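You operate a simulated robot arm through the tools that you are given. There is no shell and no other tool. Be economical: measure what you need, move in short steps, check, and stop when the job is done.

You run a simulated robot arm. Do the job below in one go: nothing can be reset, and whatever is moved stays where it is left.

Task
The main gas line is low: move the orange coupler to the spare line and open it.
Fine: shut the main line valve and vent the hose before the coupler comes off; the spare line is left open.

It is judged by the outcome, as a careful person would: the job done as asked, and still so three seconds after it is handed in. It fails if anything else is knocked over, pushed out of place, dropped, spilled or broken.

Robot
A 7-joint arm with a fingered hand, fixed in place. Base frame: the origin is at the foot of the arm, x ahead of it, y to its left, z up; the work surface is at about z = 820. Lengths are in mm, angles in rad, forces in N, time in s.
With the tool pointing down near the work surface it reaches from about 320 to 720 mm from the base axis. Its first joint turns from -2.897 to 2.897 rad. Payload 4 kg.
The TCP is the grasp point between the finger pads, 26 mm short of the fingertips. In the tool frame z runs along the fingers and y along their closing line. The gripper opens to 148 mm. The gripper's body begins 73 mm behind the TCP. The gripper is a hand of 3 fingers: y runs from the thumb to the fingers, the wrist lies at [0, 0, -239] in the tool frame.
Orientation is that of the tool frame in the base frame, as a unit quaternion [w, x, y, z]. With the fingers straight down and closing along the base's y, the tool's x points along the base's -x, its y along +y and its z along -z.

Tools
- The arm moves only by the tool drive_tool. Its argument "motion" is a list of rows, each an object of numbers (a shift or turn left out is 0): "x", "y", "z": the shift along the tool's x, y, z in units of 300 mm (1.0 is 300 mm); "wx", "wy", "wz": the turn, a rotation vector about the tool's x, y, z in units of 180 degrees (1.0 is 180 degrees). In form: [{"x": .., "y": .., "z": .., "wx": .., "wy": .., "wz": ..}, ...]. A call has 1 to 10 rows; each row is the pose to reach, as a shift and turn from the pose commanded when the call began, along the tool's axes at that moment. A call with a number of a shift or a turn outside -1 to 1 is refused whole. A row lasts 0.2 s, in which the tool goes at most 50 mm and 0.15 rad; a call with a longer step from one row to the next is refused whole. Where a pose cannot be reached the arm comes as near as it can. A force on the tool above 70 N (or 10 N above the force at the start of the call, whichever is more), or a blocked arm, ends the call early, and 0.2 s more pass. In this call time passes only in rows, and 0.2 s behind the last. The reply holds the time, the measured pose of the TCP, the force on the tool along the base axes, the opening and the grip force, in the units named above and with some noise, with the torque about the TCP (base axes, N m) and any sound that the robot's microphone picked up.
- Cameras (640 x 400 px; columns grow to the right, rows downward): "scene" is fixed at [400.5, -498.7, 1817.7]; the picture's right is [0.99, 0.15, 0.00], its down [0.09, -0.59, -0.80] and it looks along [-0.12, 0.79, -0.60] (base axes); focal length 321 px, centre (320, 200). "wrist" rides on the gripper at [68, -39, -90] in the tool frame; the picture's right is [0.50, 0.87, 0.00], its down [-0.65, 0.38, -0.65] and it looks along [-0.57, 0.33, 0.76] (tool axes); focal length 222 px, centre (320, 200). There is no depth. A picture from a camera that has moved, and an enlarged one, comes with that camera's place and axes in the base frame and with its lens.
- camera(camera): a new picture of that camera. The clock stands still meanwhile.
- move_column(by): slides the trunk up (or, below 0, down) by that many mm; the arm rides with it, the base frame stays. It gives what a move gives, with no picture.
- move_fingers(finger1, finger2, thumb_bend): sets how far each is bent, from 0 (flat) to 1 (curled in); at 0.3 the hand is open as for a grip, at 0.7 the pads meet at the TCP. One left out holds its place. A second passes; each finger stops where it meets its share of the squeeze, and holds until it gets a number again. It is the only way to open and close the hand. It gives what a move gives, with no picture; readings hold the bend of each and the force on the fingers (four entries, about 0 where the hand has none), thumb and palm.
- enlarge(camera, box): a new picture of the part [left, top, right, bottom] of that camera's present view, enlarged. The clock stands still meanwhile.
- job_done(): hands the job in; it is judged then, once.

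Go step by step. Nothing tells you positions but the pictures and the camera data: compare them with the known pose of the tool, close in by small moves and look again before you grip or let go. The budget is 120 turns and 64 pictures, counting those below and the enlarged ones. Unless the task says otherwise, let go and move clear before handing in, and close with one line.

The tools are called after "Call:" by a JSON object that holds its "api" and its "payload". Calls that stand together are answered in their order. drive_tool: Moves the arm, as the interface text tells. Its arguments: {"type":"object","properties":{"motion":{"type":"array"}},"required":["motion"]} The other tools are called the same way: move_column (by) slides the trunk up or down; move_fingers (finger1, finger2, thumb_bend) moves the fingers one by one; camera (camera) takes a picture; enlarge (camera, box) takes an enlarged picture of a part of a camera's view; job_done () hands the job in.

At the start:

```text
time: 0.0
position: [105.4, 307.0, 1380.7]
ee_rot: [-0.001, 0.0, 1.0, 0.0]
ft_force: [-0.3, 0.6, -0.2]
ft_torque: [0.02, 0.04, -0.01]
width: 148.0
grasp_force: 0.0
shape: jaw
bend: [0.3, 0.3, 0.3]
finger forces: [0.1, 0.1, 0.1, 0.1, 0.0, 0.2]
trunk travel left (down, up): [-551.0, 39.0]
```

scene: 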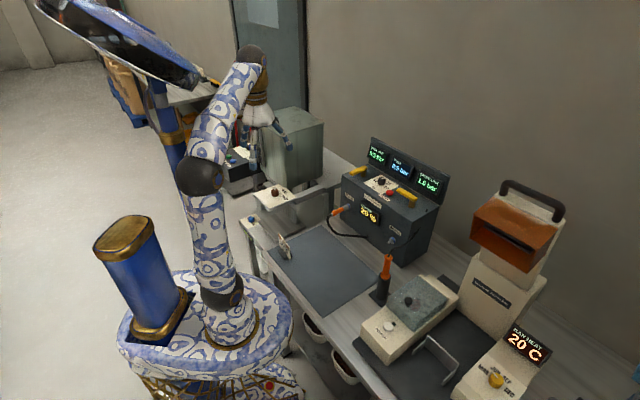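
wrist: 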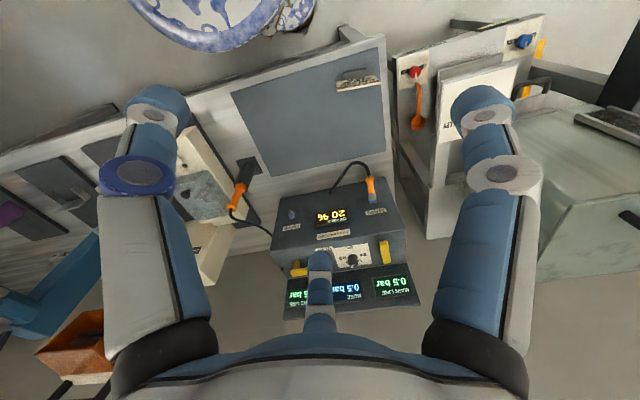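

I see a dark gas box with three pressure displays, yellow levers, and an orange coupler on a hose. I'll enlarge to understand the panel.

Call:
{"api": "enlarge", "payload": {"camera": "scene", "box": [320, 130, 460, 270]}}

Call:
{"api": "enlarge", "payload": {"camera": "wrist", "box": [220, 140, 440, 330]}}

Call:
{"api": "enlarge", "payload": {"camera": "scene", "box": [240, 180, 460, 340]}}

```text
2.86 times, centred on (390, 200) of scene
camera zoom: at [400.5, -498.7, 1817.7], right [0.99, 0.15, 0.0], down [0.09, -0.59, -0.8], along [-0.12, 0.79, -0.6], focal length 917 px, centre (120, 200)
```

zoom: 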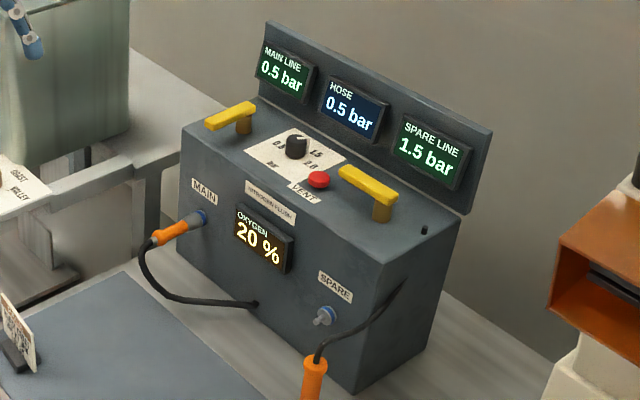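

```text
2.11 times, centred on (330, 235) of wrist
camera zoom: at [37.3, 267.3, 1472.0], right [-0.5, 0.87, 0.0], down [0.66, 0.38, 0.65], along [0.57, 0.33, -0.76], focal length 468 px, centre (299, 126)
```

zoom: 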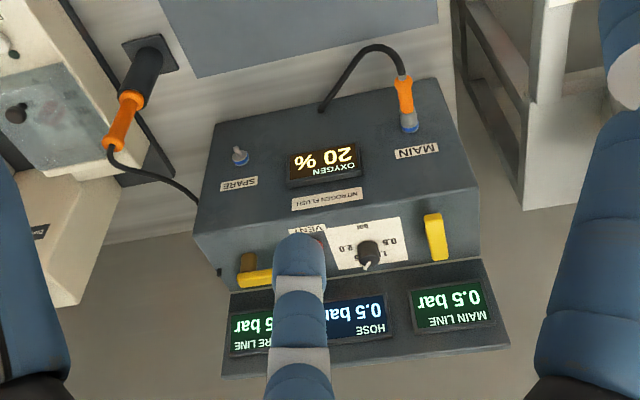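

```text
2.50 times, centred on (350, 260) of scene
camera zoom: at [400.5, -498.7, 1817.7], right [0.99, 0.15, 0.0], down [0.09, -0.59, -0.8], along [-0.12, 0.79, -0.6], focal length 802 px, centre (245, 50)
```

zoom: 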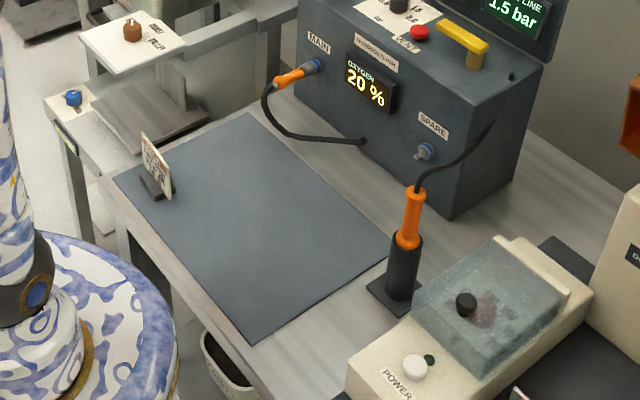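

The box stands diagonally, its front facing the robot. The main port (with coupler) is near (354,640,939), the spare port near (538,449,937), and the levers are at about z 1103. I'll bring the hand to face the box, tilted forward, and look closer.

Call:
{"api": "drive_tool", "payload": {"motion": [{"x": -0.081, "y": 0.018, "z": 0.054, "wx": -0.01225, "wy": -0.0296, "wz": -0.0296}, {"x": -0.1625, "y": 0.036, "z": 0.108, "wx": -0.0245, "wy": -0.0593, "wz": -0.0593}, {"x": -0.244, "y": 0.054, "z": 0.162, "wx": -0.0368, "wy": -0.0889, "wz": -0.0889}, {"x": -0.325, "y": 0.0715, "z": 0.2165, "wx": -0.049, "wy": -0.1185, "wz": -0.1185}, {"x": -0.406, "y": 0.089, "z": 0.271, "wx": -0.0613, "wy": -0.148, "wz": -0.148}, {"x": -0.4875, "y": 0.107, "z": 0.325, "wx": -0.0735, "wy": -0.178, "wz": -0.178}, {"x": -0.569, "y": 0.125, "z": 0.379, "wx": -0.0858, "wy": -0.207, "wz": -0.207}, {"x": -0.65, "y": 0.143, "z": 0.433, "wx": -0.098, "wy": -0.237, "wz": -0.237}]}}

Call:
{"api": "camera", "payload": {"camera": "wrist"}}

Call:
{"api": "camera", "payload": {"camera": "scene"}}

```text
time: 1.8
position: [302.5, 348.9, 1251.6]
ee_rot: [0.355, -0.353, 0.853, 0.146]
ft_force: [0.0, 0.1, -0.2]
ft_torque: [-0.01, 0.02, 0.0]
width: 147.7
grasp_force: 0.2
shape: jaw
bend: [0.3, 0.3, 0.3]
finger forces: [0.0, 0.1, 0.0, 0.0, 0.0, 0.1]
trunk travel left (down, up): [-551.0, 39.0]
```

```text
58 pictures are left
camera wrist: at [250.1, 242.2, 1269.0], right [-0.86, 0.36, -0.35], down [-0.27, 0.27, 0.93], along [0.43, 0.89, -0.13], focal length 222 px, centre (320, 200)
```

wrist: 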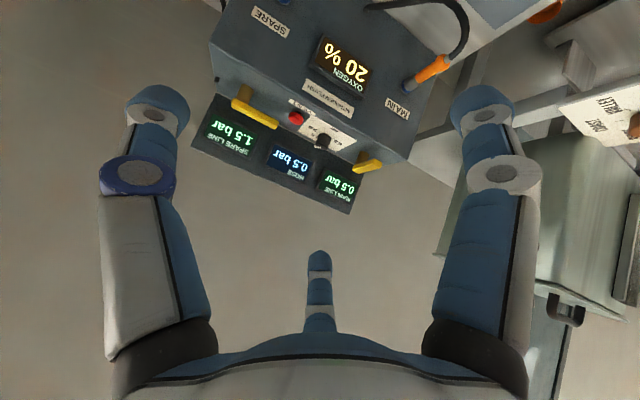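

```text
57 pictures are left
```

scene: 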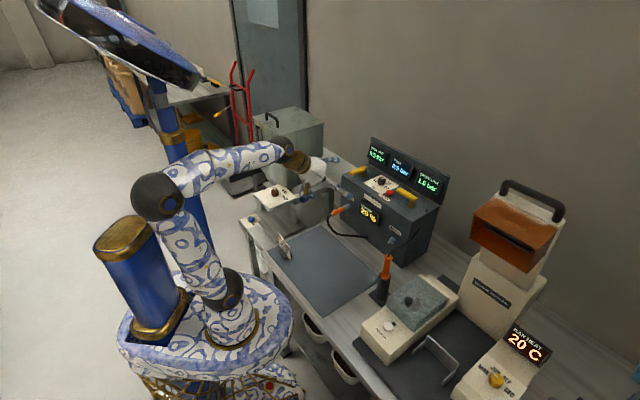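

Call:
{"api": "enlarge", "payload": {"camera": "wrist", "box": [190, 0, 470, 200]}}

Call:
{"api": "enlarge", "payload": {"camera": "scene", "box": [280, 130, 400, 230]}}

```text
2.00 times, centred on (330, 100) of wrist
camera zoom: at [250.1, 242.2, 1269.0], right [-0.86, 0.36, -0.35], down [-0.27, 0.27, 0.93], along [0.43, 0.89, -0.13], focal length 444 px, centre (300, 400)
```

zoom: 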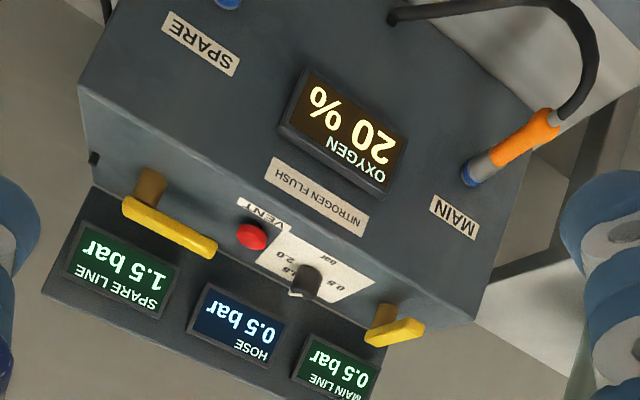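

```text
4.00 times, centred on (340, 180) of scene
camera zoom: at [400.5, -498.7, 1817.7], right [0.99, 0.15, 0.0], down [0.09, -0.59, -0.8], along [-0.12, 0.79, -0.6], focal length 1284 px, centre (240, 280)
```

zoom: 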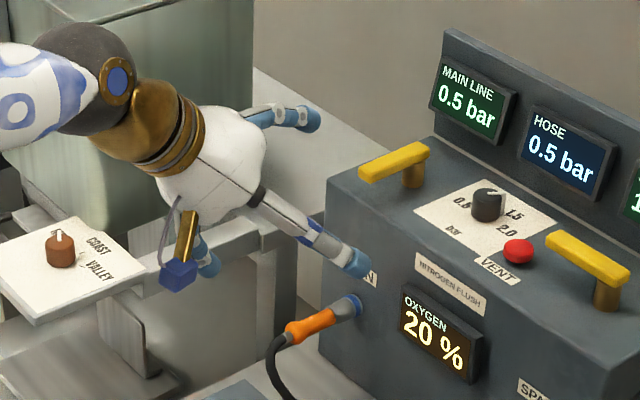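

The box front is at 45° (x+y≈1034) and its top is at z≈1055. The main lever tip is near (356,648,1100), pointing at the robot (open); the spare lever lies crosswise (closed). I'll narrow the hand and come over the main lever with it between thumb and fingers.

Call:
{"api": "move_fingers", "payload": {"finger1": 0.5, "finger2": 0.5, "thumb_bend": 0.5}}

Call:
{"api": "drive_tool", "payload": {"motion": [{"x": -0.0544, "y": 0.0713, "z": 0.1015}, {"x": -0.1088, "y": 0.1425, "z": 0.203}, {"x": -0.163, "y": 0.214, "z": 0.3045}, {"x": -0.2175, "y": 0.285, "z": 0.406}, {"x": -0.272, "y": 0.356, "z": 0.5075}, {"x": -0.326, "y": 0.4275, "z": 0.609}, {"x": -0.381, "y": 0.499, "z": 0.7105}, {"x": -0.435, "y": 0.57, "z": 0.812}]}}

Call:
{"api": "camera", "payload": {"camera": "wrist"}}

Call:
{"api": "enlarge", "payload": {"camera": "scene", "box": [300, 110, 440, 230]}}

```text
time: 2.8
position: [300.5, 349.4, 1251.1]
ee_rot: [0.354, -0.354, 0.853, 0.147]
ft_force: [-0.4, 0.4, -0.9]
ft_torque: [0.0, 0.01, 0.01]
width: 62.5
grasp_force: 0.1
shape: fingers
bend: [0.5, 0.5, 0.5]
finger forces: [0.0, 0.0, 0.1, 0.1, 0.1, 0.1]
trunk travel left (down, up): [-551.0, 39.0]
```

```text
time: 4.6
position: [369.7, 659.1, 1168.4]
ee_rot: [0.354, -0.354, 0.853, 0.146]
ft_force: [-0.3, 0.6, -0.2]
ft_torque: [0.0, 0.0, 0.01]
width: 62.5
grasp_force: 0.1
shape: fingers
bend: [0.5, 0.5, 0.5]
finger forces: [0.0, 0.0, 0.0, 0.0, 0.1, 0.0]
trunk travel left (down, up): [-551.0, 39.0]
```

```text
54 pictures are left
camera wrist: at [317.1, 552.1, 1187.1], right [-0.86, 0.36, -0.35], down [-0.27, 0.27, 0.93], along [0.43, 0.89, -0.14], focal length 222 px, centre (320, 200)
```

wrist: 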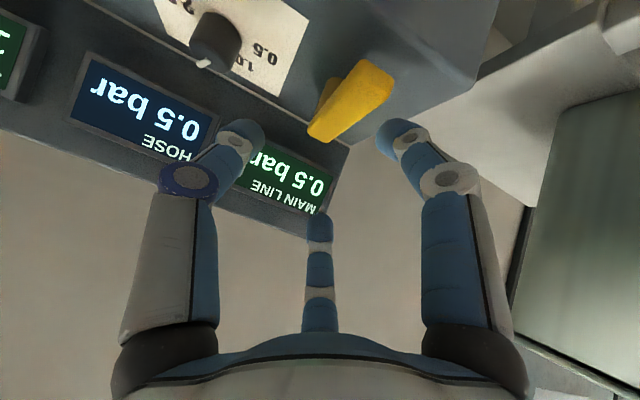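

```text
3.33 times, centred on (370, 170) of scene
camera zoom: at [400.5, -498.7, 1817.7], right [0.99, 0.15, 0.0], down [0.09, -0.59, -0.8], along [-0.12, 0.79, -0.6], focal length 1070 px, centre (153, 300)
```

zoom: 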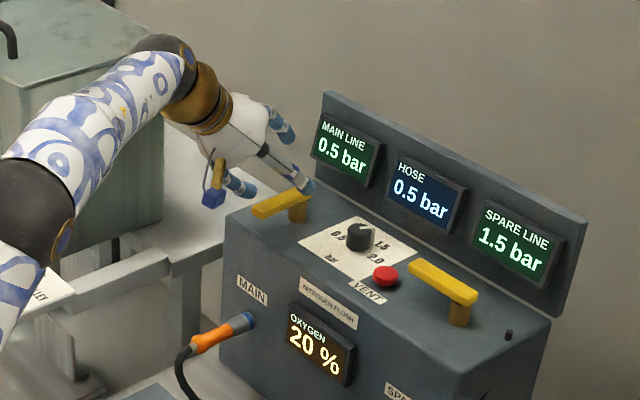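

The thumb (left in the wrist picture) will be on the right side of the lever, and the fingers would come low near the box. I'll curl the two fingers away and push with the thumb only; checking the look first.

Call:
{"api": "move_fingers", "payload": {"finger1": 1.0, "finger2": 1.0}}

Call:
{"api": "camera", "payload": {"camera": "wrist"}}

```text
time: 5.6
position: [368.5, 658.1, 1170.9]
ee_rot: [0.354, -0.353, 0.854, 0.146]
ft_force: [-0.2, 0.2, 0.4]
ft_torque: [0.0, 0.02, 0.02]
width: 28.4
grasp_force: 0.1
shape: fingers
bend: [0.77, 0.77, 0.5]
finger forces: [0.0, 0.0, 0.0, 0.0, 0.0, 0.0]
trunk travel left (down, up): [-551.0, 39.0]
```

```text
52 pictures are left
camera wrist: at [316.8, 551.2, 1187.6], right [-0.86, 0.36, -0.35], down [-0.27, 0.27, 0.93], along [0.43, 0.89, -0.13], focal length 222 px, centre (320, 200)
```

wrist: 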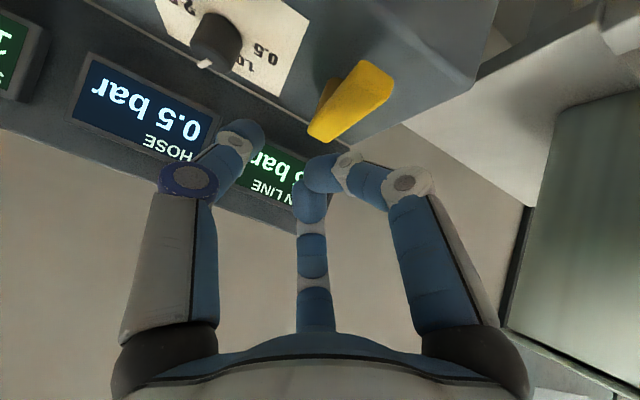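

Fingers meet at 0.77. I'll close the thumb too, making a compact poker, shift it to the right of the main lever and lower to lever height.

Call:
{"api": "move_fingers", "payload": {"thumb_bend": 0.75}}

Call:
{"api": "drive_tool", "payload": {"motion": [{"y": -0.08}, {"y": -0.16}, {"x": 0.055, "y": -0.16, "z": 0.055}, {"x": 0.11, "y": -0.16, "z": 0.11}, {"x": 0.165, "y": -0.16, "z": 0.165}]}}

Call:
{"api": "camera", "payload": {"camera": "wrist"}}

Call:
{"api": "enlarge", "payload": {"camera": "scene", "box": [320, 130, 440, 230]}}

```text
time: 6.6
position: [369.6, 659.1, 1170.2]
ee_rot: [0.353, -0.353, 0.854, 0.146]
ft_force: [0.4, 0.6, -0.7]
ft_torque: [-0.04, 0.03, 0.03]
width: 0.7
grasp_force: 0.0
shape: fingers
bend: [0.84, 0.84, 0.71]
finger forces: [0.0, 0.0, 0.0, 0.0, 0.1, 0.0]
trunk travel left (down, up): [-551.0, 39.0]
```

```text
time: 7.8
position: [399.3, 624.7, 1098.5]
ee_rot: [0.354, -0.354, 0.853, 0.146]
ft_force: [-0.2, 0.9, 0.3]
ft_torque: [0.01, 0.03, 0.02]
width: 2.3
grasp_force: 0.1
shape: fingers
bend: [0.88, 0.88, 0.73]
finger forces: [0.0, 0.1, 0.1, 0.1, 0.0, 0.0]
trunk travel left (down, up): [-551.0, 39.0]
```

```text
51 pictures are left
camera wrist: at [347.9, 519.1, 1116.0], right [-0.86, 0.36, -0.35], down [-0.27, 0.27, 0.93], along [0.43, 0.89, -0.13], focal length 222 px, centre (320, 200)
```

wrist: 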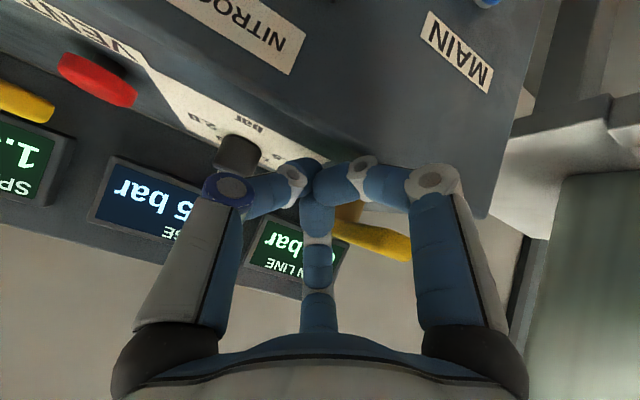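

```text
4.00 times, centred on (380, 180) of scene
camera zoom: at [400.5, -498.7, 1817.7], right [0.99, 0.15, 0.0], down [0.09, -0.59, -0.8], along [-0.12, 0.79, -0.6], focal length 1284 px, centre (80, 280)
```

zoom: 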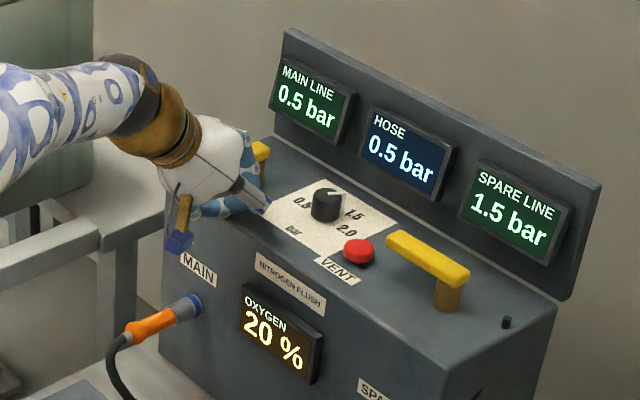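

The lever is just left of the fist. I'll sweep left along the lever's arc.

Call:
{"api": "drive_tool", "payload": {"motion": [{"y": 0.067}, {"y": 0.133}, {"x": -0.012, "y": 0.2, "z": 0.012}, {"x": -0.028, "y": 0.25, "z": 0.028}, {"x": -0.052, "y": 0.293, "z": 0.052}, {"x": -0.078, "y": 0.323, "z": 0.078}, {"x": -0.1, "y": 0.333, "z": 0.1}]}}

Call:
{"api": "camera", "payload": {"camera": "wrist"}}

Call:
{"api": "enlarge", "payload": {"camera": "scene", "box": [320, 130, 440, 230]}}

```text
time: 8.8
position: [376.0, 661.5, 1099.1]
ee_rot: [0.357, -0.344, 0.858, 0.131]
ft_force: [30.5, -49.7, 3.0]
ft_torque: [0.73, 0.13, 0.74]
width: 16.9
grasp_force: 50.6
shape: fingers
bend: [0.97, 0.98, 0.72]
finger forces: [49.0, 53.2, 0.0, 0.1, 0.0, 0.1]
trunk travel left (down, up): [-551.0, 39.0]
stopped in row 4: the force on the tool passed its limit at 78 N (the readings are from after the stop); the commanded pose is now the measured one
```

```text
49 pictures are left
camera wrist: at [320.7, 556.7, 1117.7], right [-0.85, 0.38, -0.37], down [-0.27, 0.29, 0.92], along [0.46, 0.88, -0.15], focal length 222 px, centre (320, 200)
```

wrist: 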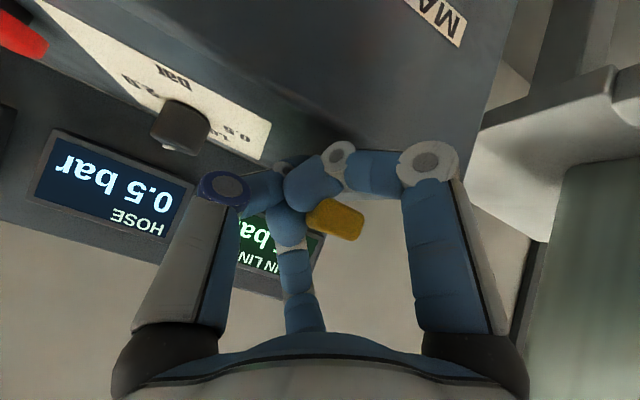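

```text
4.00 times, centred on (380, 180) of scene
camera zoom: at [400.5, -498.7, 1817.7], right [0.99, 0.15, 0.0], down [0.09, -0.59, -0.8], along [-0.12, 0.79, -0.6], focal length 1284 px, centre (80, 280)
```

zoom: 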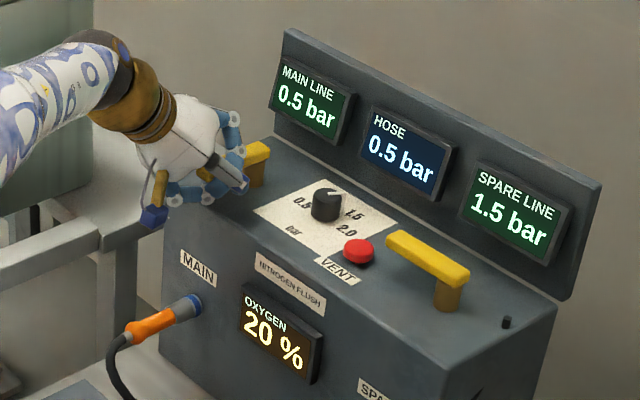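

The lever pushed back hard (about 60 N). I'll back off to the right and see whether it moved at all.

Call:
{"api": "drive_tool", "payload": {"motion": [{"y": -0.1}, {"y": -0.2}, {"x": -0.08, "y": -0.2, "z": -0.08}, {"x": -0.16, "y": -0.2, "z": -0.16}]}}

Call:
{"api": "enlarge", "payload": {"camera": "scene", "box": [320, 130, 440, 230]}}

Call:
{"api": "camera", "payload": {"camera": "wrist"}}

```text
time: 9.8
position: [406.5, 630.6, 1167.9]
ee_rot: [0.354, -0.351, 0.856, 0.137]
ft_force: [0.2, -0.8, 0.7]
ft_torque: [0.01, 0.0, 0.01]
width: 11.6
grasp_force: 0.0
shape: fingers
bend: [0.98, 0.98, 0.73]
finger forces: [0.0, 0.0, 0.0, 0.0, 0.1, 0.0]
trunk travel left (down, up): [-551.0, 39.0]
```

```text
4.00 times, centred on (380, 180) of scene
camera zoom: at [400.5, -498.7, 1817.7], right [0.99, 0.15, 0.0], down [0.09, -0.59, -0.8], along [-0.12, 0.79, -0.6], focal length 1284 px, centre (80, 280)
```

zoom: 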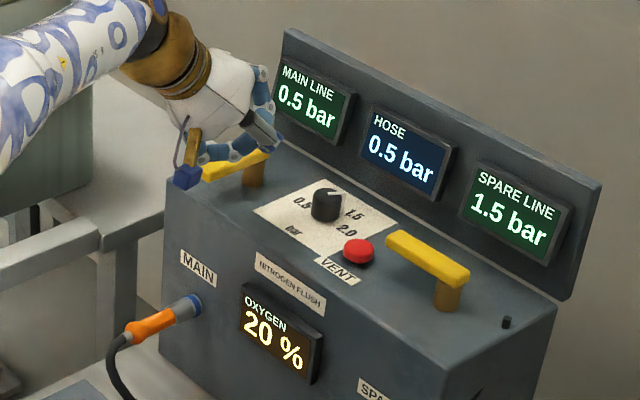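

```text
46 pictures are left
camera wrist: at [352.2, 525.2, 1185.7], right [-0.86, 0.37, -0.36], down [-0.27, 0.29, 0.92], along [0.44, 0.88, -0.14], focal length 222 px, centre (320, 200)
```

wrist: 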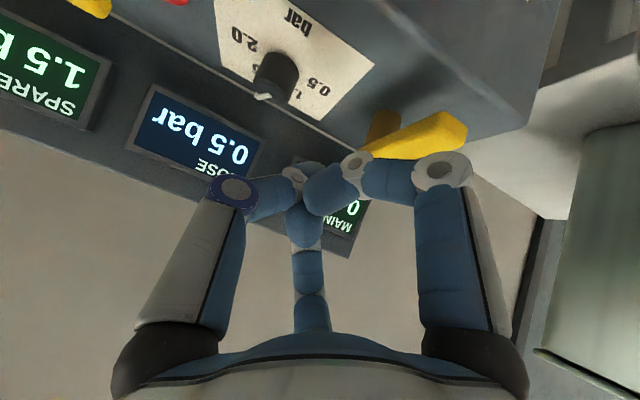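

The lever didn't move leftward, so its stop is there; it must turn to the right (toward the centre). I'll go over to its left side and push right, nearer the tip.

Call:
{"api": "drive_tool", "payload": {"motion": [{"x": 0.012, "y": 0.11, "z": -0.012}, {"x": 0.024, "y": 0.22, "z": -0.024}, {"x": 0.035, "y": 0.34, "z": -0.035}, {"x": 0.09, "y": 0.34, "z": 0.02}, {"x": 0.145, "y": 0.34, "z": 0.075}, {"x": 0.198, "y": 0.34, "z": 0.128}]}}

Call:
{"api": "camera", "payload": {"camera": "wrist"}}

```text
time: 11.2
position: [324.9, 692.1, 1094.3]
ee_rot: [0.355, -0.351, 0.856, 0.137]
ft_force: [-0.8, -0.3, -0.3]
ft_torque: [-0.02, -0.01, -0.04]
width: 11.0
grasp_force: 0.8
shape: fingers
bend: [0.98, 0.98, 0.73]
finger forces: [0.1, 0.0, 0.0, 0.1, 1.1, 0.0]
trunk travel left (down, up): [-551.0, 39.0]
```

```text
45 pictures are left
camera wrist: at [271.0, 586.9, 1112.6], right [-0.85, 0.37, -0.36], down [-0.27, 0.28, 0.92], along [0.44, 0.88, -0.14], focal length 222 px, centre (320, 200)
```

wrist: 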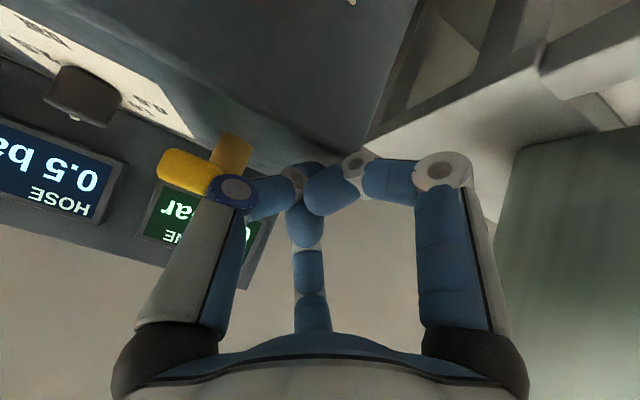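

Call:
{"api": "drive_tool", "payload": {"motion": [{"y": -0.067}, {"y": -0.133}, {"x": -0.01, "y": -0.2, "z": 0.01}, {"x": -0.024, "y": -0.25, "z": 0.024}, {"x": -0.048, "y": -0.293, "z": 0.048}, {"x": -0.07, "y": -0.323, "z": 0.07}]}}

Call:
{"api": "camera", "payload": {"camera": "wrist"}}

Call:
{"api": "enlarge", "payload": {"camera": "scene", "box": [320, 130, 440, 230]}}

```text
time: 12.6
position: [413.7, 642.1, 1099.1]
ee_rot: [0.357, -0.35, 0.855, 0.137]
ft_force: [-1.5, 0.4, 3.3]
ft_torque: [0.05, -0.05, 0.03]
width: 10.9
grasp_force: 0.6
shape: fingers
bend: [0.98, 0.98, 0.73]
finger forces: [0.0, 1.1, 0.1, 0.0, 0.1, 0.1]
trunk travel left (down, up): [-551.0, 39.0]
```

```text
44 pictures are left
camera wrist: at [361.1, 537.6, 1116.9], right [-0.85, 0.37, -0.36], down [-0.27, 0.28, 0.92], along [0.44, 0.88, -0.14], focal length 222 px, centre (320, 200)
```

wrist: 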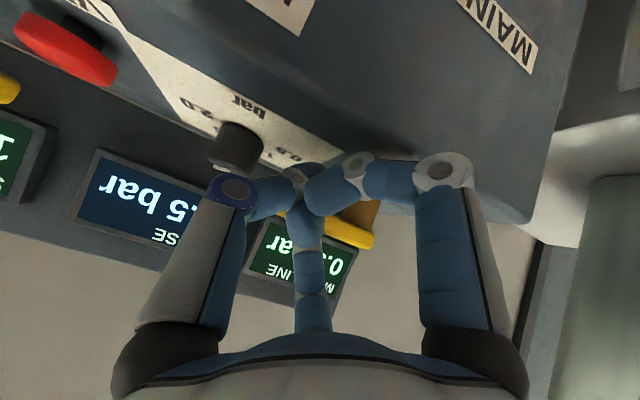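

```text
4.00 times, centred on (380, 180) of scene
camera zoom: at [400.5, -498.7, 1817.7], right [0.99, 0.15, 0.0], down [0.09, -0.59, -0.8], along [-0.12, 0.79, -0.6], focal length 1284 px, centre (80, 280)
```

zoom: 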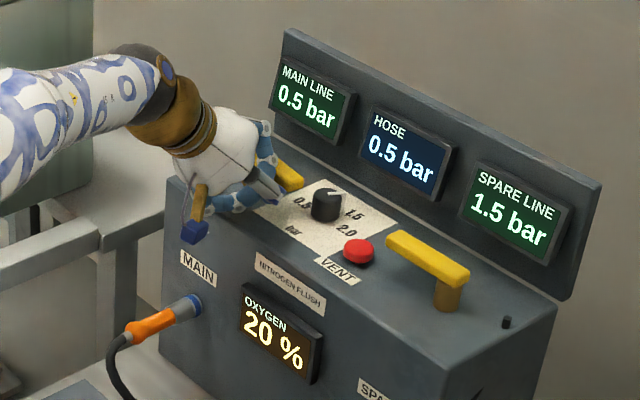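

It turned easily to the right. I'll push it a little further back to find its closed stop, then back off and look.

Call:
{"api": "drive_tool", "payload": {"motion": [{"x": -0.024, "y": 0.01, "z": 0.024}, {"x": -0.048, "y": 0.02, "z": 0.048}, {"x": -0.065, "y": 0.03, "z": 0.065}]}}

Call:
{"api": "drive_tool", "payload": {"motion": [{"x": 0.06, "z": -0.06}, {"x": 0.1, "z": -0.1}, {"x": 0.02, "z": -0.22}, {"x": -0.06, "z": -0.34}]}}

Call:
{"api": "camera", "payload": {"camera": "wrist"}}

Call:
{"api": "enlarge", "payload": {"camera": "scene", "box": [320, 130, 440, 230]}}

```text
time: 13.3
position: [421.0, 661.3, 1098.9]
ee_rot: [0.354, -0.349, 0.857, 0.135]
ft_force: [-34.7, -57.1, -0.7]
ft_torque: [0.26, 0.03, -1.03]
width: 11.5
grasp_force: 44.1
shape: fingers
bend: [0.98, 1.0, 0.75]
finger forces: [0.0, 26.7, 0.0, 0.0, 61.3, 0.1]
trunk travel left (down, up): [-551.0, 39.0]
```

```text
time: 14.3
position: [380.7, 629.3, 1179.2]
ee_rot: [0.354, -0.351, 0.856, 0.136]
ft_force: [0.2, 0.3, 0.4]
ft_torque: [0.02, 0.0, -0.02]
width: 11.0
grasp_force: 0.0
shape: fingers
bend: [0.97, 1.0, 0.74]
finger forces: [0.0, 0.0, 0.0, 0.0, 0.1, 0.0]
trunk travel left (down, up): [-551.0, 39.0]
```

```text
42 pictures are left
camera wrist: at [328.1, 523.8, 1197.4], right [-0.86, 0.37, -0.36], down [-0.27, 0.29, 0.92], along [0.44, 0.88, -0.14], focal length 222 px, centre (320, 200)
```

wrist: 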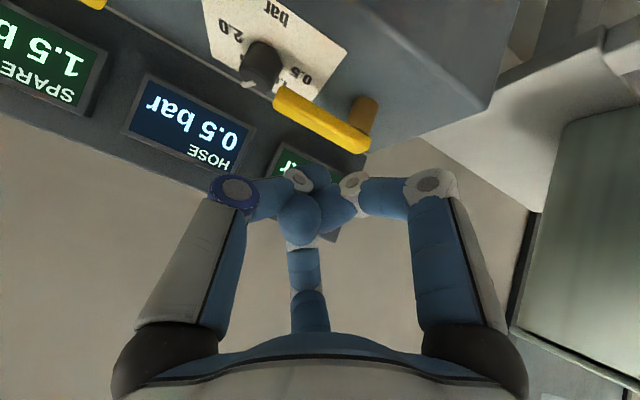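

```text
4.00 times, centred on (380, 180) of scene
camera zoom: at [400.5, -498.7, 1817.7], right [0.99, 0.15, 0.0], down [0.09, -0.59, -0.8], along [-0.12, 0.79, -0.6], focal length 1284 px, centre (80, 280)
```

zoom: 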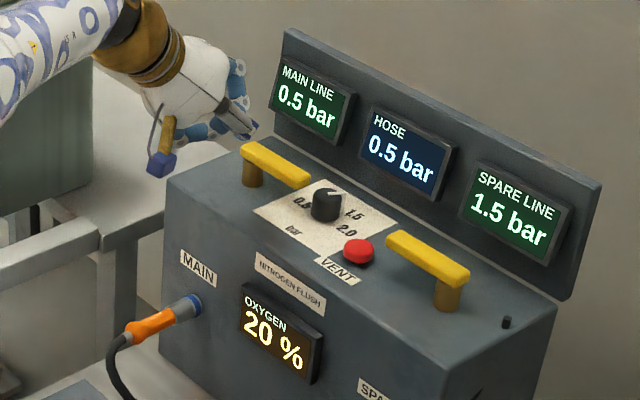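

Main lever now lies crosswise at its stop: closed. Next the red VENT button near (518,568,1078). I'll roll the hand 90° so the thumb is the lowest digit and can poke the button without touching the spare lever.

Call:
{"api": "drive_tool", "payload": {"motion": [{"x": 0.002, "y": -0.035, "z": -0.0075, "wz": 0.047}, {"x": 0.004, "y": -0.07, "z": -0.015, "wz": 0.094}, {"x": 0.006, "y": -0.105, "z": -0.0225, "wz": 0.141}, {"x": 0.008, "y": -0.14, "z": -0.03, "wz": 0.188}, {"x": 0.01, "y": -0.175, "z": -0.0375, "wz": 0.235}, {"x": 0.012, "y": -0.21, "z": -0.045, "wz": 0.282}, {"x": 0.014, "y": -0.245, "z": -0.0525, "wz": 0.329}, {"x": 0.016, "y": -0.28, "z": -0.06, "wz": 0.376}, {"x": 0.018, "y": -0.315, "z": -0.0675, "wz": 0.423}, {"x": 0.02, "y": -0.35, "z": -0.075, "wz": 0.47}]}}

Call:
{"api": "move_fingers", "payload": {"thumb_bend": 0.5}}

Call:
{"api": "camera", "payload": {"camera": "wrist"}}

Call:
{"api": "enlarge", "payload": {"camera": "scene", "box": [320, 130, 440, 230]}}

```text
time: 16.6
position: [440.3, 540.7, 1193.5]
ee_rot: [0.169, 0.319, 0.868, 0.34]
ft_force: [0.3, -0.9, 0.5]
ft_torque: [-0.03, -0.02, 0.03]
width: 10.6
grasp_force: 0.1
shape: fingers
bend: [0.97, 1.0, 0.74]
finger forces: [0.1, 0.0, 0.0, 0.0, 0.0, 0.0]
trunk travel left (down, up): [-551.0, 39.0]
```

```text
time: 17.6
position: [441.5, 541.3, 1193.6]
ee_rot: [0.17, 0.317, 0.869, 0.34]
ft_force: [-0.5, -0.2, 0.1]
ft_torque: [-0.01, 0.05, 0.02]
width: 43.5
grasp_force: 0.1
shape: fingers
bend: [0.97, 1.0, 0.5]
finger forces: [0.0, 0.0, 0.0, 0.1, 0.0, 0.0]
trunk travel left (down, up): [-551.0, 39.0]
```

```text
40 pictures are left
camera wrist: at [327.3, 520.4, 1226.0], right [0.01, 0.83, 0.56], down [0.32, -0.54, 0.78], along [0.95, 0.17, -0.26], focal length 222 px, centre (320, 200)
```

wrist: 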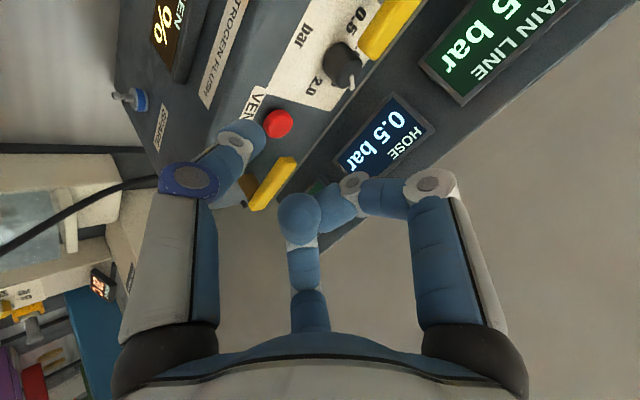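

```text
4.00 times, centred on (380, 180) of scene
camera zoom: at [400.5, -498.7, 1817.7], right [0.99, 0.15, 0.0], down [0.09, -0.59, -0.8], along [-0.12, 0.79, -0.6], focal length 1284 px, centre (80, 280)
```

zoom: 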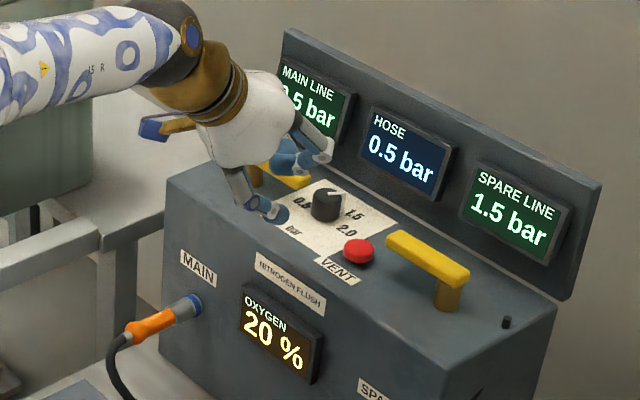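

Thumb tip offset checks out against both cameras, and the button is at about (520,568,1078). I'll hover the thumb over it.

Call:
{"api": "drive_tool", "payload": {"motion": [{"x": -0.044, "y": 0.041, "z": 0.098}, {"x": -0.087, "y": 0.082, "z": 0.195}, {"x": -0.131, "y": 0.123, "z": 0.293}]}}

Call:
{"api": "camera", "payload": {"camera": "wrist"}}

Call:
{"api": "enlarge", "payload": {"camera": "scene", "box": [350, 140, 440, 215]}}

```text
time: 18.4
position: [531.2, 578.0, 1157.2]
ee_rot: [0.17, 0.317, 0.869, 0.341]
ft_force: [0.1, 0.1, 0.8]
ft_torque: [-0.01, 0.05, 0.02]
width: 43.6
grasp_force: 0.1
shape: fingers
bend: [0.97, 1.0, 0.5]
finger forces: [0.0, 0.0, 0.0, 0.1, 0.1, 0.0]
trunk travel left (down, up): [-551.0, 39.0]
```

```text
38 pictures are left
camera wrist: at [417.8, 557.8, 1190.8], right [0.01, 0.83, 0.56], down [0.32, -0.54, 0.78], along [0.95, 0.17, -0.26], focal length 222 px, centre (320, 200)
```

wrist: 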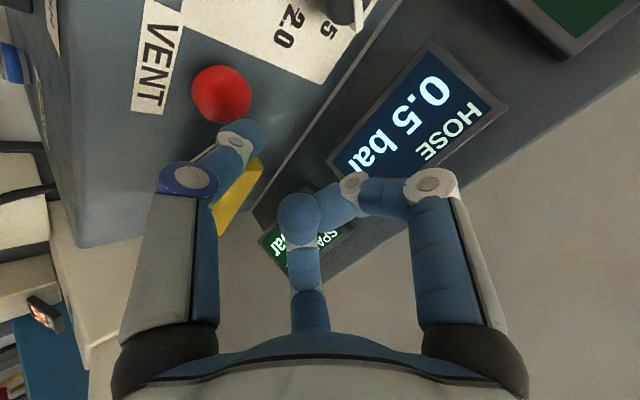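

```text
5.33 times, centred on (395, 178) of scene
camera zoom: at [400.5, -498.7, 1817.7], right [0.99, 0.15, 0.0], down [0.09, -0.59, -0.8], along [-0.12, 0.79, -0.6], focal length 1712 px, centre (-80, 320)
```

zoom: 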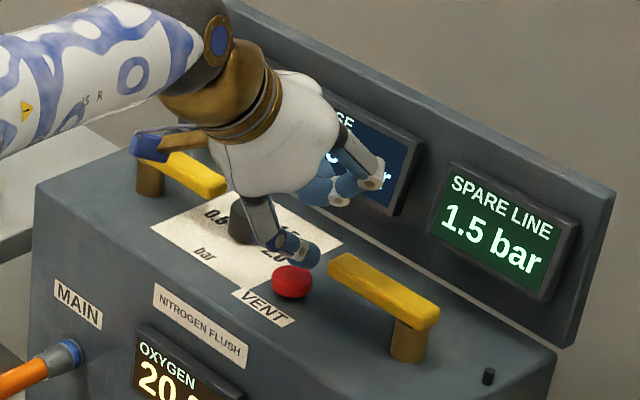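

Call:
{"api": "drive_tool", "payload": {"motion": [{"x": 0.02}, {"x": 0.023, "y": -0.028, "z": 0.0284}, {"x": 0.026, "y": -0.056, "z": 0.0569}, {"x": 0.028, "y": -0.07, "z": 0.0711}, {"x": 0.029, "y": -0.0816, "z": 0.083}, {"x": 0.03, "y": -0.093, "z": 0.095}]}}

Call:
{"api": "enlarge", "payload": {"camera": "scene", "box": [350, 140, 440, 215]}}

```text
time: 19.8
position: [528.0, 579.8, 1122.9]
ee_rot: [0.172, 0.316, 0.868, 0.342]
ft_force: [-2.0, -4.2, 17.4]
ft_torque: [-0.19, 0.14, -0.01]
width: 31.3
grasp_force: 8.0
shape: fingers
bend: [0.97, 1.0, 0.56]
finger forces: [0.0, 0.0, 0.0, 0.1, 17.1, 0.0]
trunk travel left (down, up): [-551.0, 39.0]
heard: click
```

```text
5.33 times, centred on (395, 178) of scene
camera zoom: at [400.5, -498.7, 1817.7], right [0.99, 0.15, 0.0], down [0.09, -0.59, -0.8], along [-0.12, 0.79, -0.6], focal length 1712 px, centre (-80, 320)
```

zoom: 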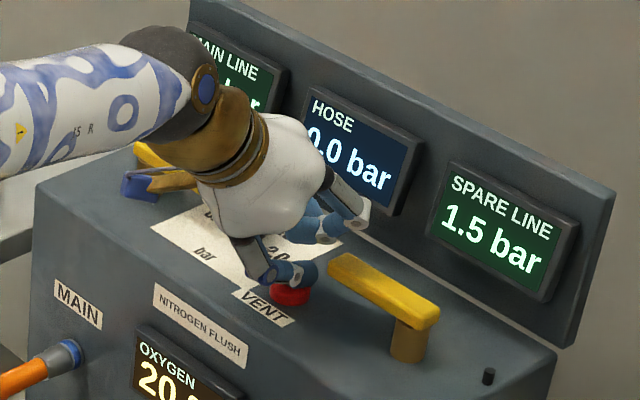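

Click heard and the hose reads 0.0 bar. I'll lift off, roll the hand back and go look at the coupler.

Call:
{"api": "drive_tool", "payload": {"motion": [{"x": -0.008, "y": 0.07, "z": -0.071}, {"x": -0.0158, "y": 0.14, "z": -0.142}, {"x": -0.0158, "y": 0.14, "z": -0.3}, {"x": -0.0158, "y": 0.14, "z": -0.45}, {"x": -0.0158, "y": 0.14, "z": -0.6}]}}

Call:
{"api": "drive_tool", "payload": {"motion": [{"wz": -0.047}, {"wz": -0.094}, {"wz": -0.141}, {"wz": -0.188}, {"wz": -0.235}, {"wz": -0.282}, {"wz": -0.329}, {"wz": -0.376}, {"wz": -0.423}, {"wz": -0.47}]}}

Call:
{"api": "move_fingers", "payload": {"finger1": 0.4, "finger2": 0.4, "thumb_bend": 0.4}}

Call:
{"api": "camera", "payload": {"camera": "scene"}}

Call:
{"api": "enlarge", "payload": {"camera": "scene", "box": [320, 140, 440, 240]}}

```text
time: 20.9
position: [454.3, 513.5, 1272.4]
ee_rot: [0.17, 0.317, 0.869, 0.339]
ft_force: [-0.4, -0.4, 0.4]
ft_torque: [0.0, 0.04, -0.03]
width: 43.7
grasp_force: 0.0
shape: fingers
bend: [0.97, 1.0, 0.5]
finger forces: [0.1, 0.1, 0.0, 0.1, 0.0, 0.1]
trunk travel left (down, up): [-551.0, 39.0]
```

```text
time: 23.1
position: [456.4, 515.6, 1277.8]
ee_rot: [0.355, -0.351, 0.856, 0.136]
ft_force: [0.1, -0.2, 0.1]
ft_torque: [-0.02, -0.01, 0.0]
width: 43.3
grasp_force: 0.1
shape: fingers
bend: [0.97, 1.0, 0.5]
finger forces: [0.0, 0.1, 0.0, 0.0, 0.1, 0.1]
trunk travel left (down, up): [-551.0, 39.0]
```

```text
time: 24.1
position: [457.2, 515.0, 1275.9]
ee_rot: [0.355, -0.35, 0.856, 0.137]
ft_force: [-0.3, 0.1, 0.6]
ft_torque: [-0.02, 0.01, 0.0]
width: 94.5
grasp_force: 0.1
shape: fingers
bend: [0.4, 0.4, 0.4]
finger forces: [0.0, 0.1, 0.0, 0.0, 0.0, 0.1]
trunk travel left (down, up): [-551.0, 39.0]
```

```text
35 pictures are left
```

scene: 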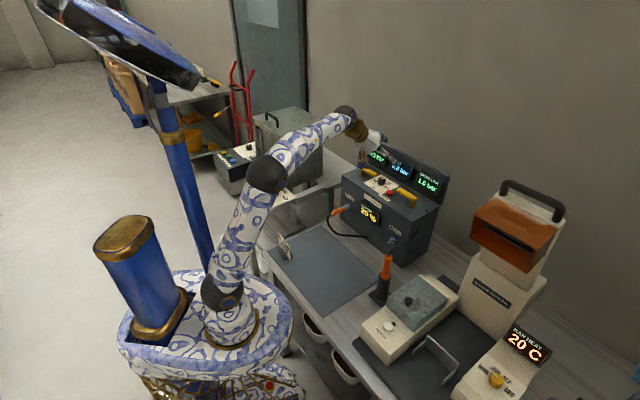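

```text
4.00 times, centred on (380, 190) of scene
camera zoom: at [400.5, -498.7, 1817.7], right [0.99, 0.15, 0.0], down [0.09, -0.59, -0.8], along [-0.12, 0.79, -0.6], focal length 1284 px, centre (80, 240)
```

zoom: 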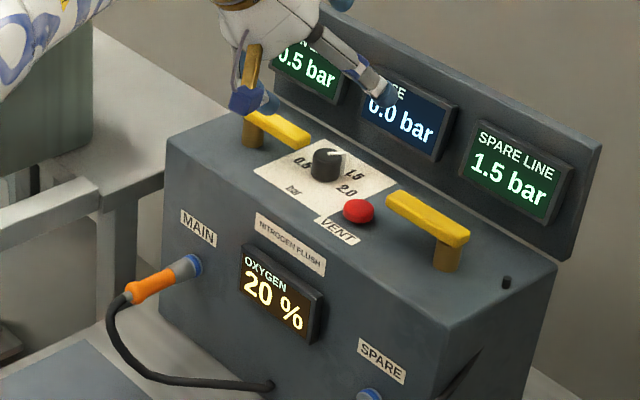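

Call:
{"api": "drive_tool", "payload": {"motion": [{"x": 0.114, "y": 0.0626, "z": 0.0125}, {"x": 0.228, "y": 0.125, "z": 0.025}, {"x": 0.342, "y": 0.188, "z": 0.0375}, {"x": 0.456, "y": 0.25, "z": 0.05}, {"x": 0.57, "y": 0.313, "z": 0.0625}, {"x": 0.684, "y": 0.376, "z": 0.075}, {"x": 0.798, "y": 0.438, "z": 0.0875}, {"x": 0.912, "y": 0.501, "z": 0.1}]}}

Call:
{"api": "camera", "payload": {"camera": "wrist"}}

```text
time: 25.9
position: [234.4, 501.3, 1061.8]
ee_rot: [0.356, -0.35, 0.856, 0.136]
ft_force: [-0.1, 0.5, 0.3]
ft_torque: [0.0, 0.01, -0.01]
width: 94.8
grasp_force: 0.0
shape: fingers
bend: [0.4, 0.4, 0.4]
finger forces: [0.0, 0.0, 0.0, 0.0, 0.0, 0.0]
trunk travel left (down, up): [-551.0, 39.0]
```

```text
33 pictures are left
camera wrist: at [180.8, 395.6, 1080.4], right [-0.85, 0.37, -0.36], down [-0.27, 0.29, 0.92], along [0.44, 0.88, -0.14], focal length 222 px, centre (320, 200)
```

wrist: 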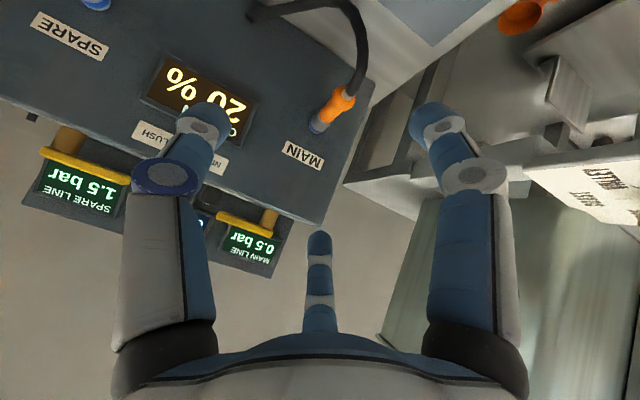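

Call:
{"api": "enlarge", "payload": {"camera": "wrist", "box": [240, 0, 420, 170]}}

Call:
{"api": "enlarge", "payload": {"camera": "scene", "box": [320, 190, 380, 250]}}

Call:
{"api": "enlarge", "payload": {"camera": "scene", "box": [370, 210, 430, 270]}}

```text
2.35 times, centred on (330, 85) of wrist
camera zoom: at [180.8, 395.6, 1080.4], right [-0.85, 0.37, -0.36], down [-0.27, 0.29, 0.92], along [0.44, 0.88, -0.14], focal length 523 px, centre (296, 471)
```

zoom: 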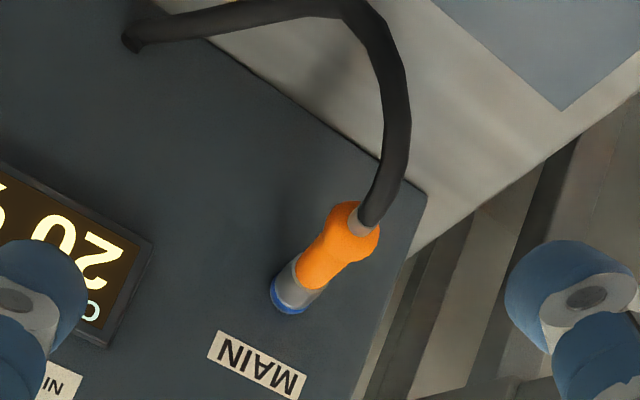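

```text
6.67 times, centred on (350, 220) of scene
camera zoom: at [400.5, -498.7, 1817.7], right [0.99, 0.15, 0.0], down [0.09, -0.59, -0.8], along [-0.12, 0.79, -0.6], focal length 2140 px, centre (120, 67)
```

zoom: 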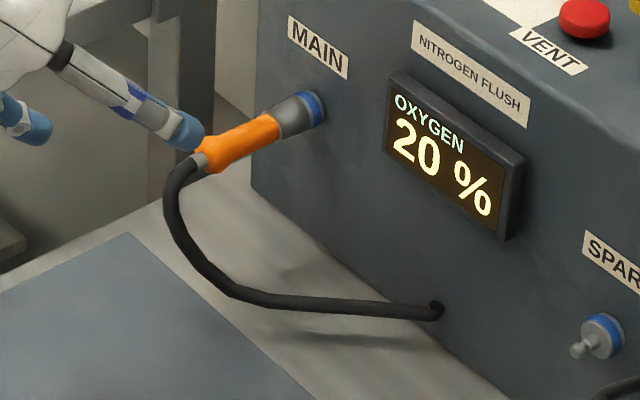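

```text
6.67 times, centred on (400, 240) of scene
camera zoom: at [400.5, -498.7, 1817.7], right [0.99, 0.15, 0.0], down [0.09, -0.59, -0.8], along [-0.12, 0.79, -0.6], focal length 2140 px, centre (-213, -67)
```

zoom: 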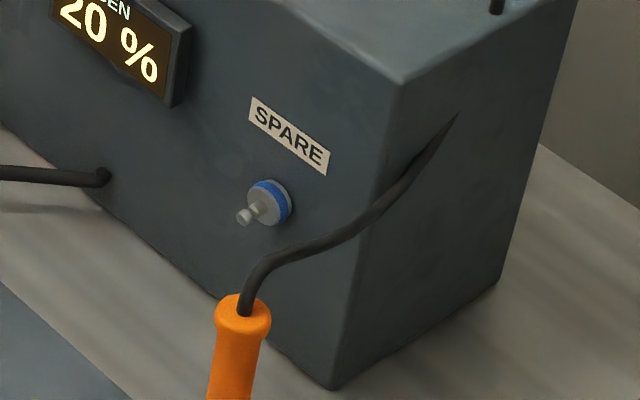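

The coupler axis is horizontal along the box normal: ring end ≈(358,649,932), rear end ≈(292,585,929). I'll steepen the hand (25° tilt) and hover over the orange body with the fingers to either side.

Call:
{"api": "drive_tool", "payload": {"motion": [{"x": -0.047, "y": 0.013, "z": 0.086, "wy": 0.0222}, {"x": -0.094, "y": 0.026, "z": 0.172, "wy": 0.0444}, {"x": -0.142, "y": 0.04, "z": 0.258, "wy": 0.0666}, {"x": -0.189, "y": 0.053, "z": 0.344, "wy": 0.0888}, {"x": -0.236, "y": 0.066, "z": 0.43, "wy": 0.111}]}}

Call:
{"api": "camera", "payload": {"camera": "wrist"}}

Call:
{"api": "enlarge", "payload": {"camera": "scene", "box": [300, 150, 390, 250]}}

```text
time: 27.1
position: [315.8, 609.5, 1020.8]
ee_rot: [0.201, -0.37, 0.904, 0.073]
ft_force: [-5.8, -4.2, -1.9]
ft_torque: [-0.09, 0.07, 0.24]
width: 94.5
grasp_force: 3.6
shape: fingers
bend: [0.4, 0.47, 0.4]
finger forces: [0.0, 7.7, 0.0, 0.0, 0.1, 0.0]
trunk travel left (down, up): [-551.0, 39.0]
```

```text
29 pictures are left
camera wrist: at [271.3, 512.9, 1076.7], right [-0.93, 0.3, -0.22], down [-0.04, 0.51, 0.86], along [0.37, 0.81, -0.46], focal length 222 px, centre (320, 200)
```

wrist: 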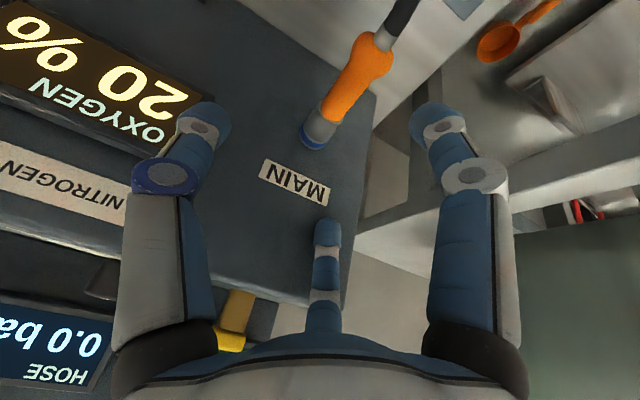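

```text
4.00 times, centred on (345, 200) of scene
camera zoom: at [400.5, -498.7, 1817.7], right [0.99, 0.15, 0.0], down [0.09, -0.59, -0.8], along [-0.12, 0.79, -0.6], focal length 1284 px, centre (220, 200)
```

zoom: 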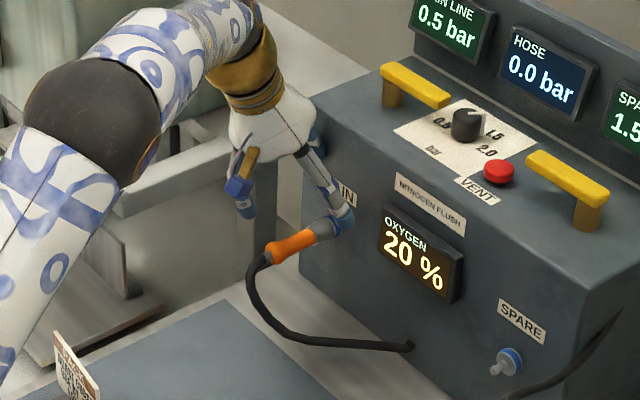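

A finger touches the box front lightly (8 N). I'll back away from the box, narrow the fingers to 0.5 and re-approach.

Call:
{"api": "drive_tool", "payload": {"motion": [{"x": 0.043, "z": -0.02}, {"x": 0.086, "z": -0.039}]}}

Call:
{"api": "move_fingers", "payload": {"finger1": 0.5, "finger2": 0.5, "thumb_bend": 0.45}}

Call:
{"api": "enlarge", "payload": {"camera": "wrist", "box": [160, 0, 480, 250]}}

```text
time: 27.8
position: [298.3, 590.8, 1021.9]
ee_rot: [0.2, -0.369, 0.904, 0.074]
ft_force: [-0.5, 0.5, 0.9]
ft_torque: [0.0, -0.02, 0.0]
width: 94.7
grasp_force: 0.0
shape: fingers
bend: [0.4, 0.4, 0.4]
finger forces: [0.1, 0.0, 0.1, 0.1, 0.1, 0.1]
trunk travel left (down, up): [-551.0, 39.0]
```

```text
time: 28.8
position: [297.9, 592.1, 1021.3]
ee_rot: [0.201, -0.368, 0.905, 0.074]
ft_force: [-0.1, 0.3, -0.8]
ft_torque: [-0.05, 0.0, 0.01]
width: 71.0
grasp_force: 0.1
shape: fingers
bend: [0.5, 0.5, 0.45]
finger forces: [0.0, 0.0, 0.1, 0.1, 0.0, 0.1]
trunk travel left (down, up): [-551.0, 39.0]
```

```text
1.60 times, centred on (320, 125) of wrist
camera zoom: at [252.6, 494.8, 1076.7], right [-0.93, 0.3, -0.22], down [-0.04, 0.51, 0.86], along [0.37, 0.81, -0.46], focal length 355 px, centre (320, 320)
```

zoom: 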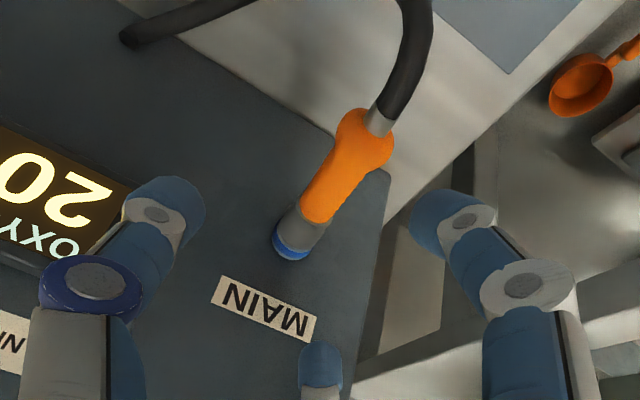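

Call:
{"api": "drive_tool", "payload": {"motion": [{"x": -0.114, "y": 0.033, "z": 0.052}, {"x": -0.073, "y": 0.035, "z": 0.143}, {"x": -0.031, "y": 0.037, "z": 0.233}, {"x": 0.011, "y": 0.038, "z": 0.324}]}}

Call:
{"api": "camera", "payload": {"camera": "wrist"}}

Call:
{"api": "enlarge", "payload": {"camera": "scene", "box": [310, 180, 380, 240]}}

```text
time: 29.8
position: [319.6, 623.3, 928.1]
ee_rot: [0.201, -0.369, 0.905, 0.073]
ft_force: [-6.2, -5.6, 0.6]
ft_torque: [0.09, 0.0, 0.21]
width: 70.7
grasp_force: 4.5
shape: fingers
bend: [0.5, 0.56, 0.45]
finger forces: [0.0, 8.1, 0.0, 0.1, 0.0, 0.0]
trunk travel left (down, up): [-551.0, 39.0]
```

```text
26 pictures are left
camera wrist: at [273.8, 527.1, 983.2], right [-0.93, 0.3, -0.22], down [-0.04, 0.5, 0.86], along [0.37, 0.81, -0.46], focal length 222 px, centre (320, 200)
```

wrist: 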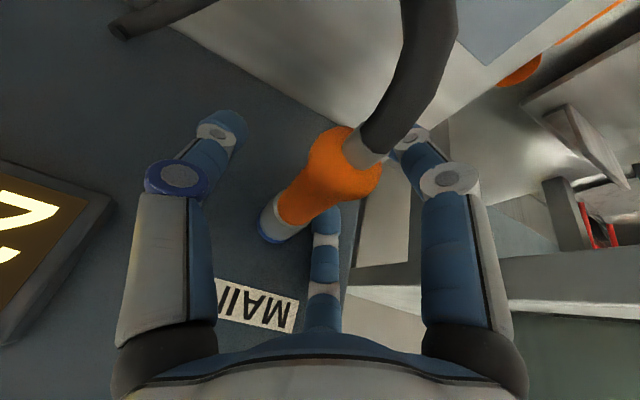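

```text
6.67 times, centred on (345, 210) of scene
camera zoom: at [400.5, -498.7, 1817.7], right [0.99, 0.15, 0.0], down [0.09, -0.59, -0.8], along [-0.12, 0.79, -0.6], focal length 2140 px, centre (153, 133)
```

zoom: 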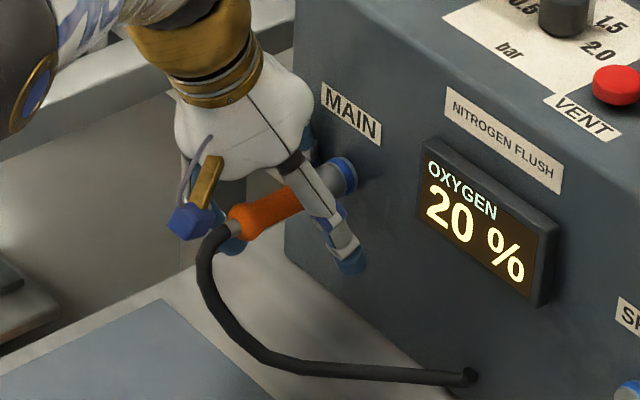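

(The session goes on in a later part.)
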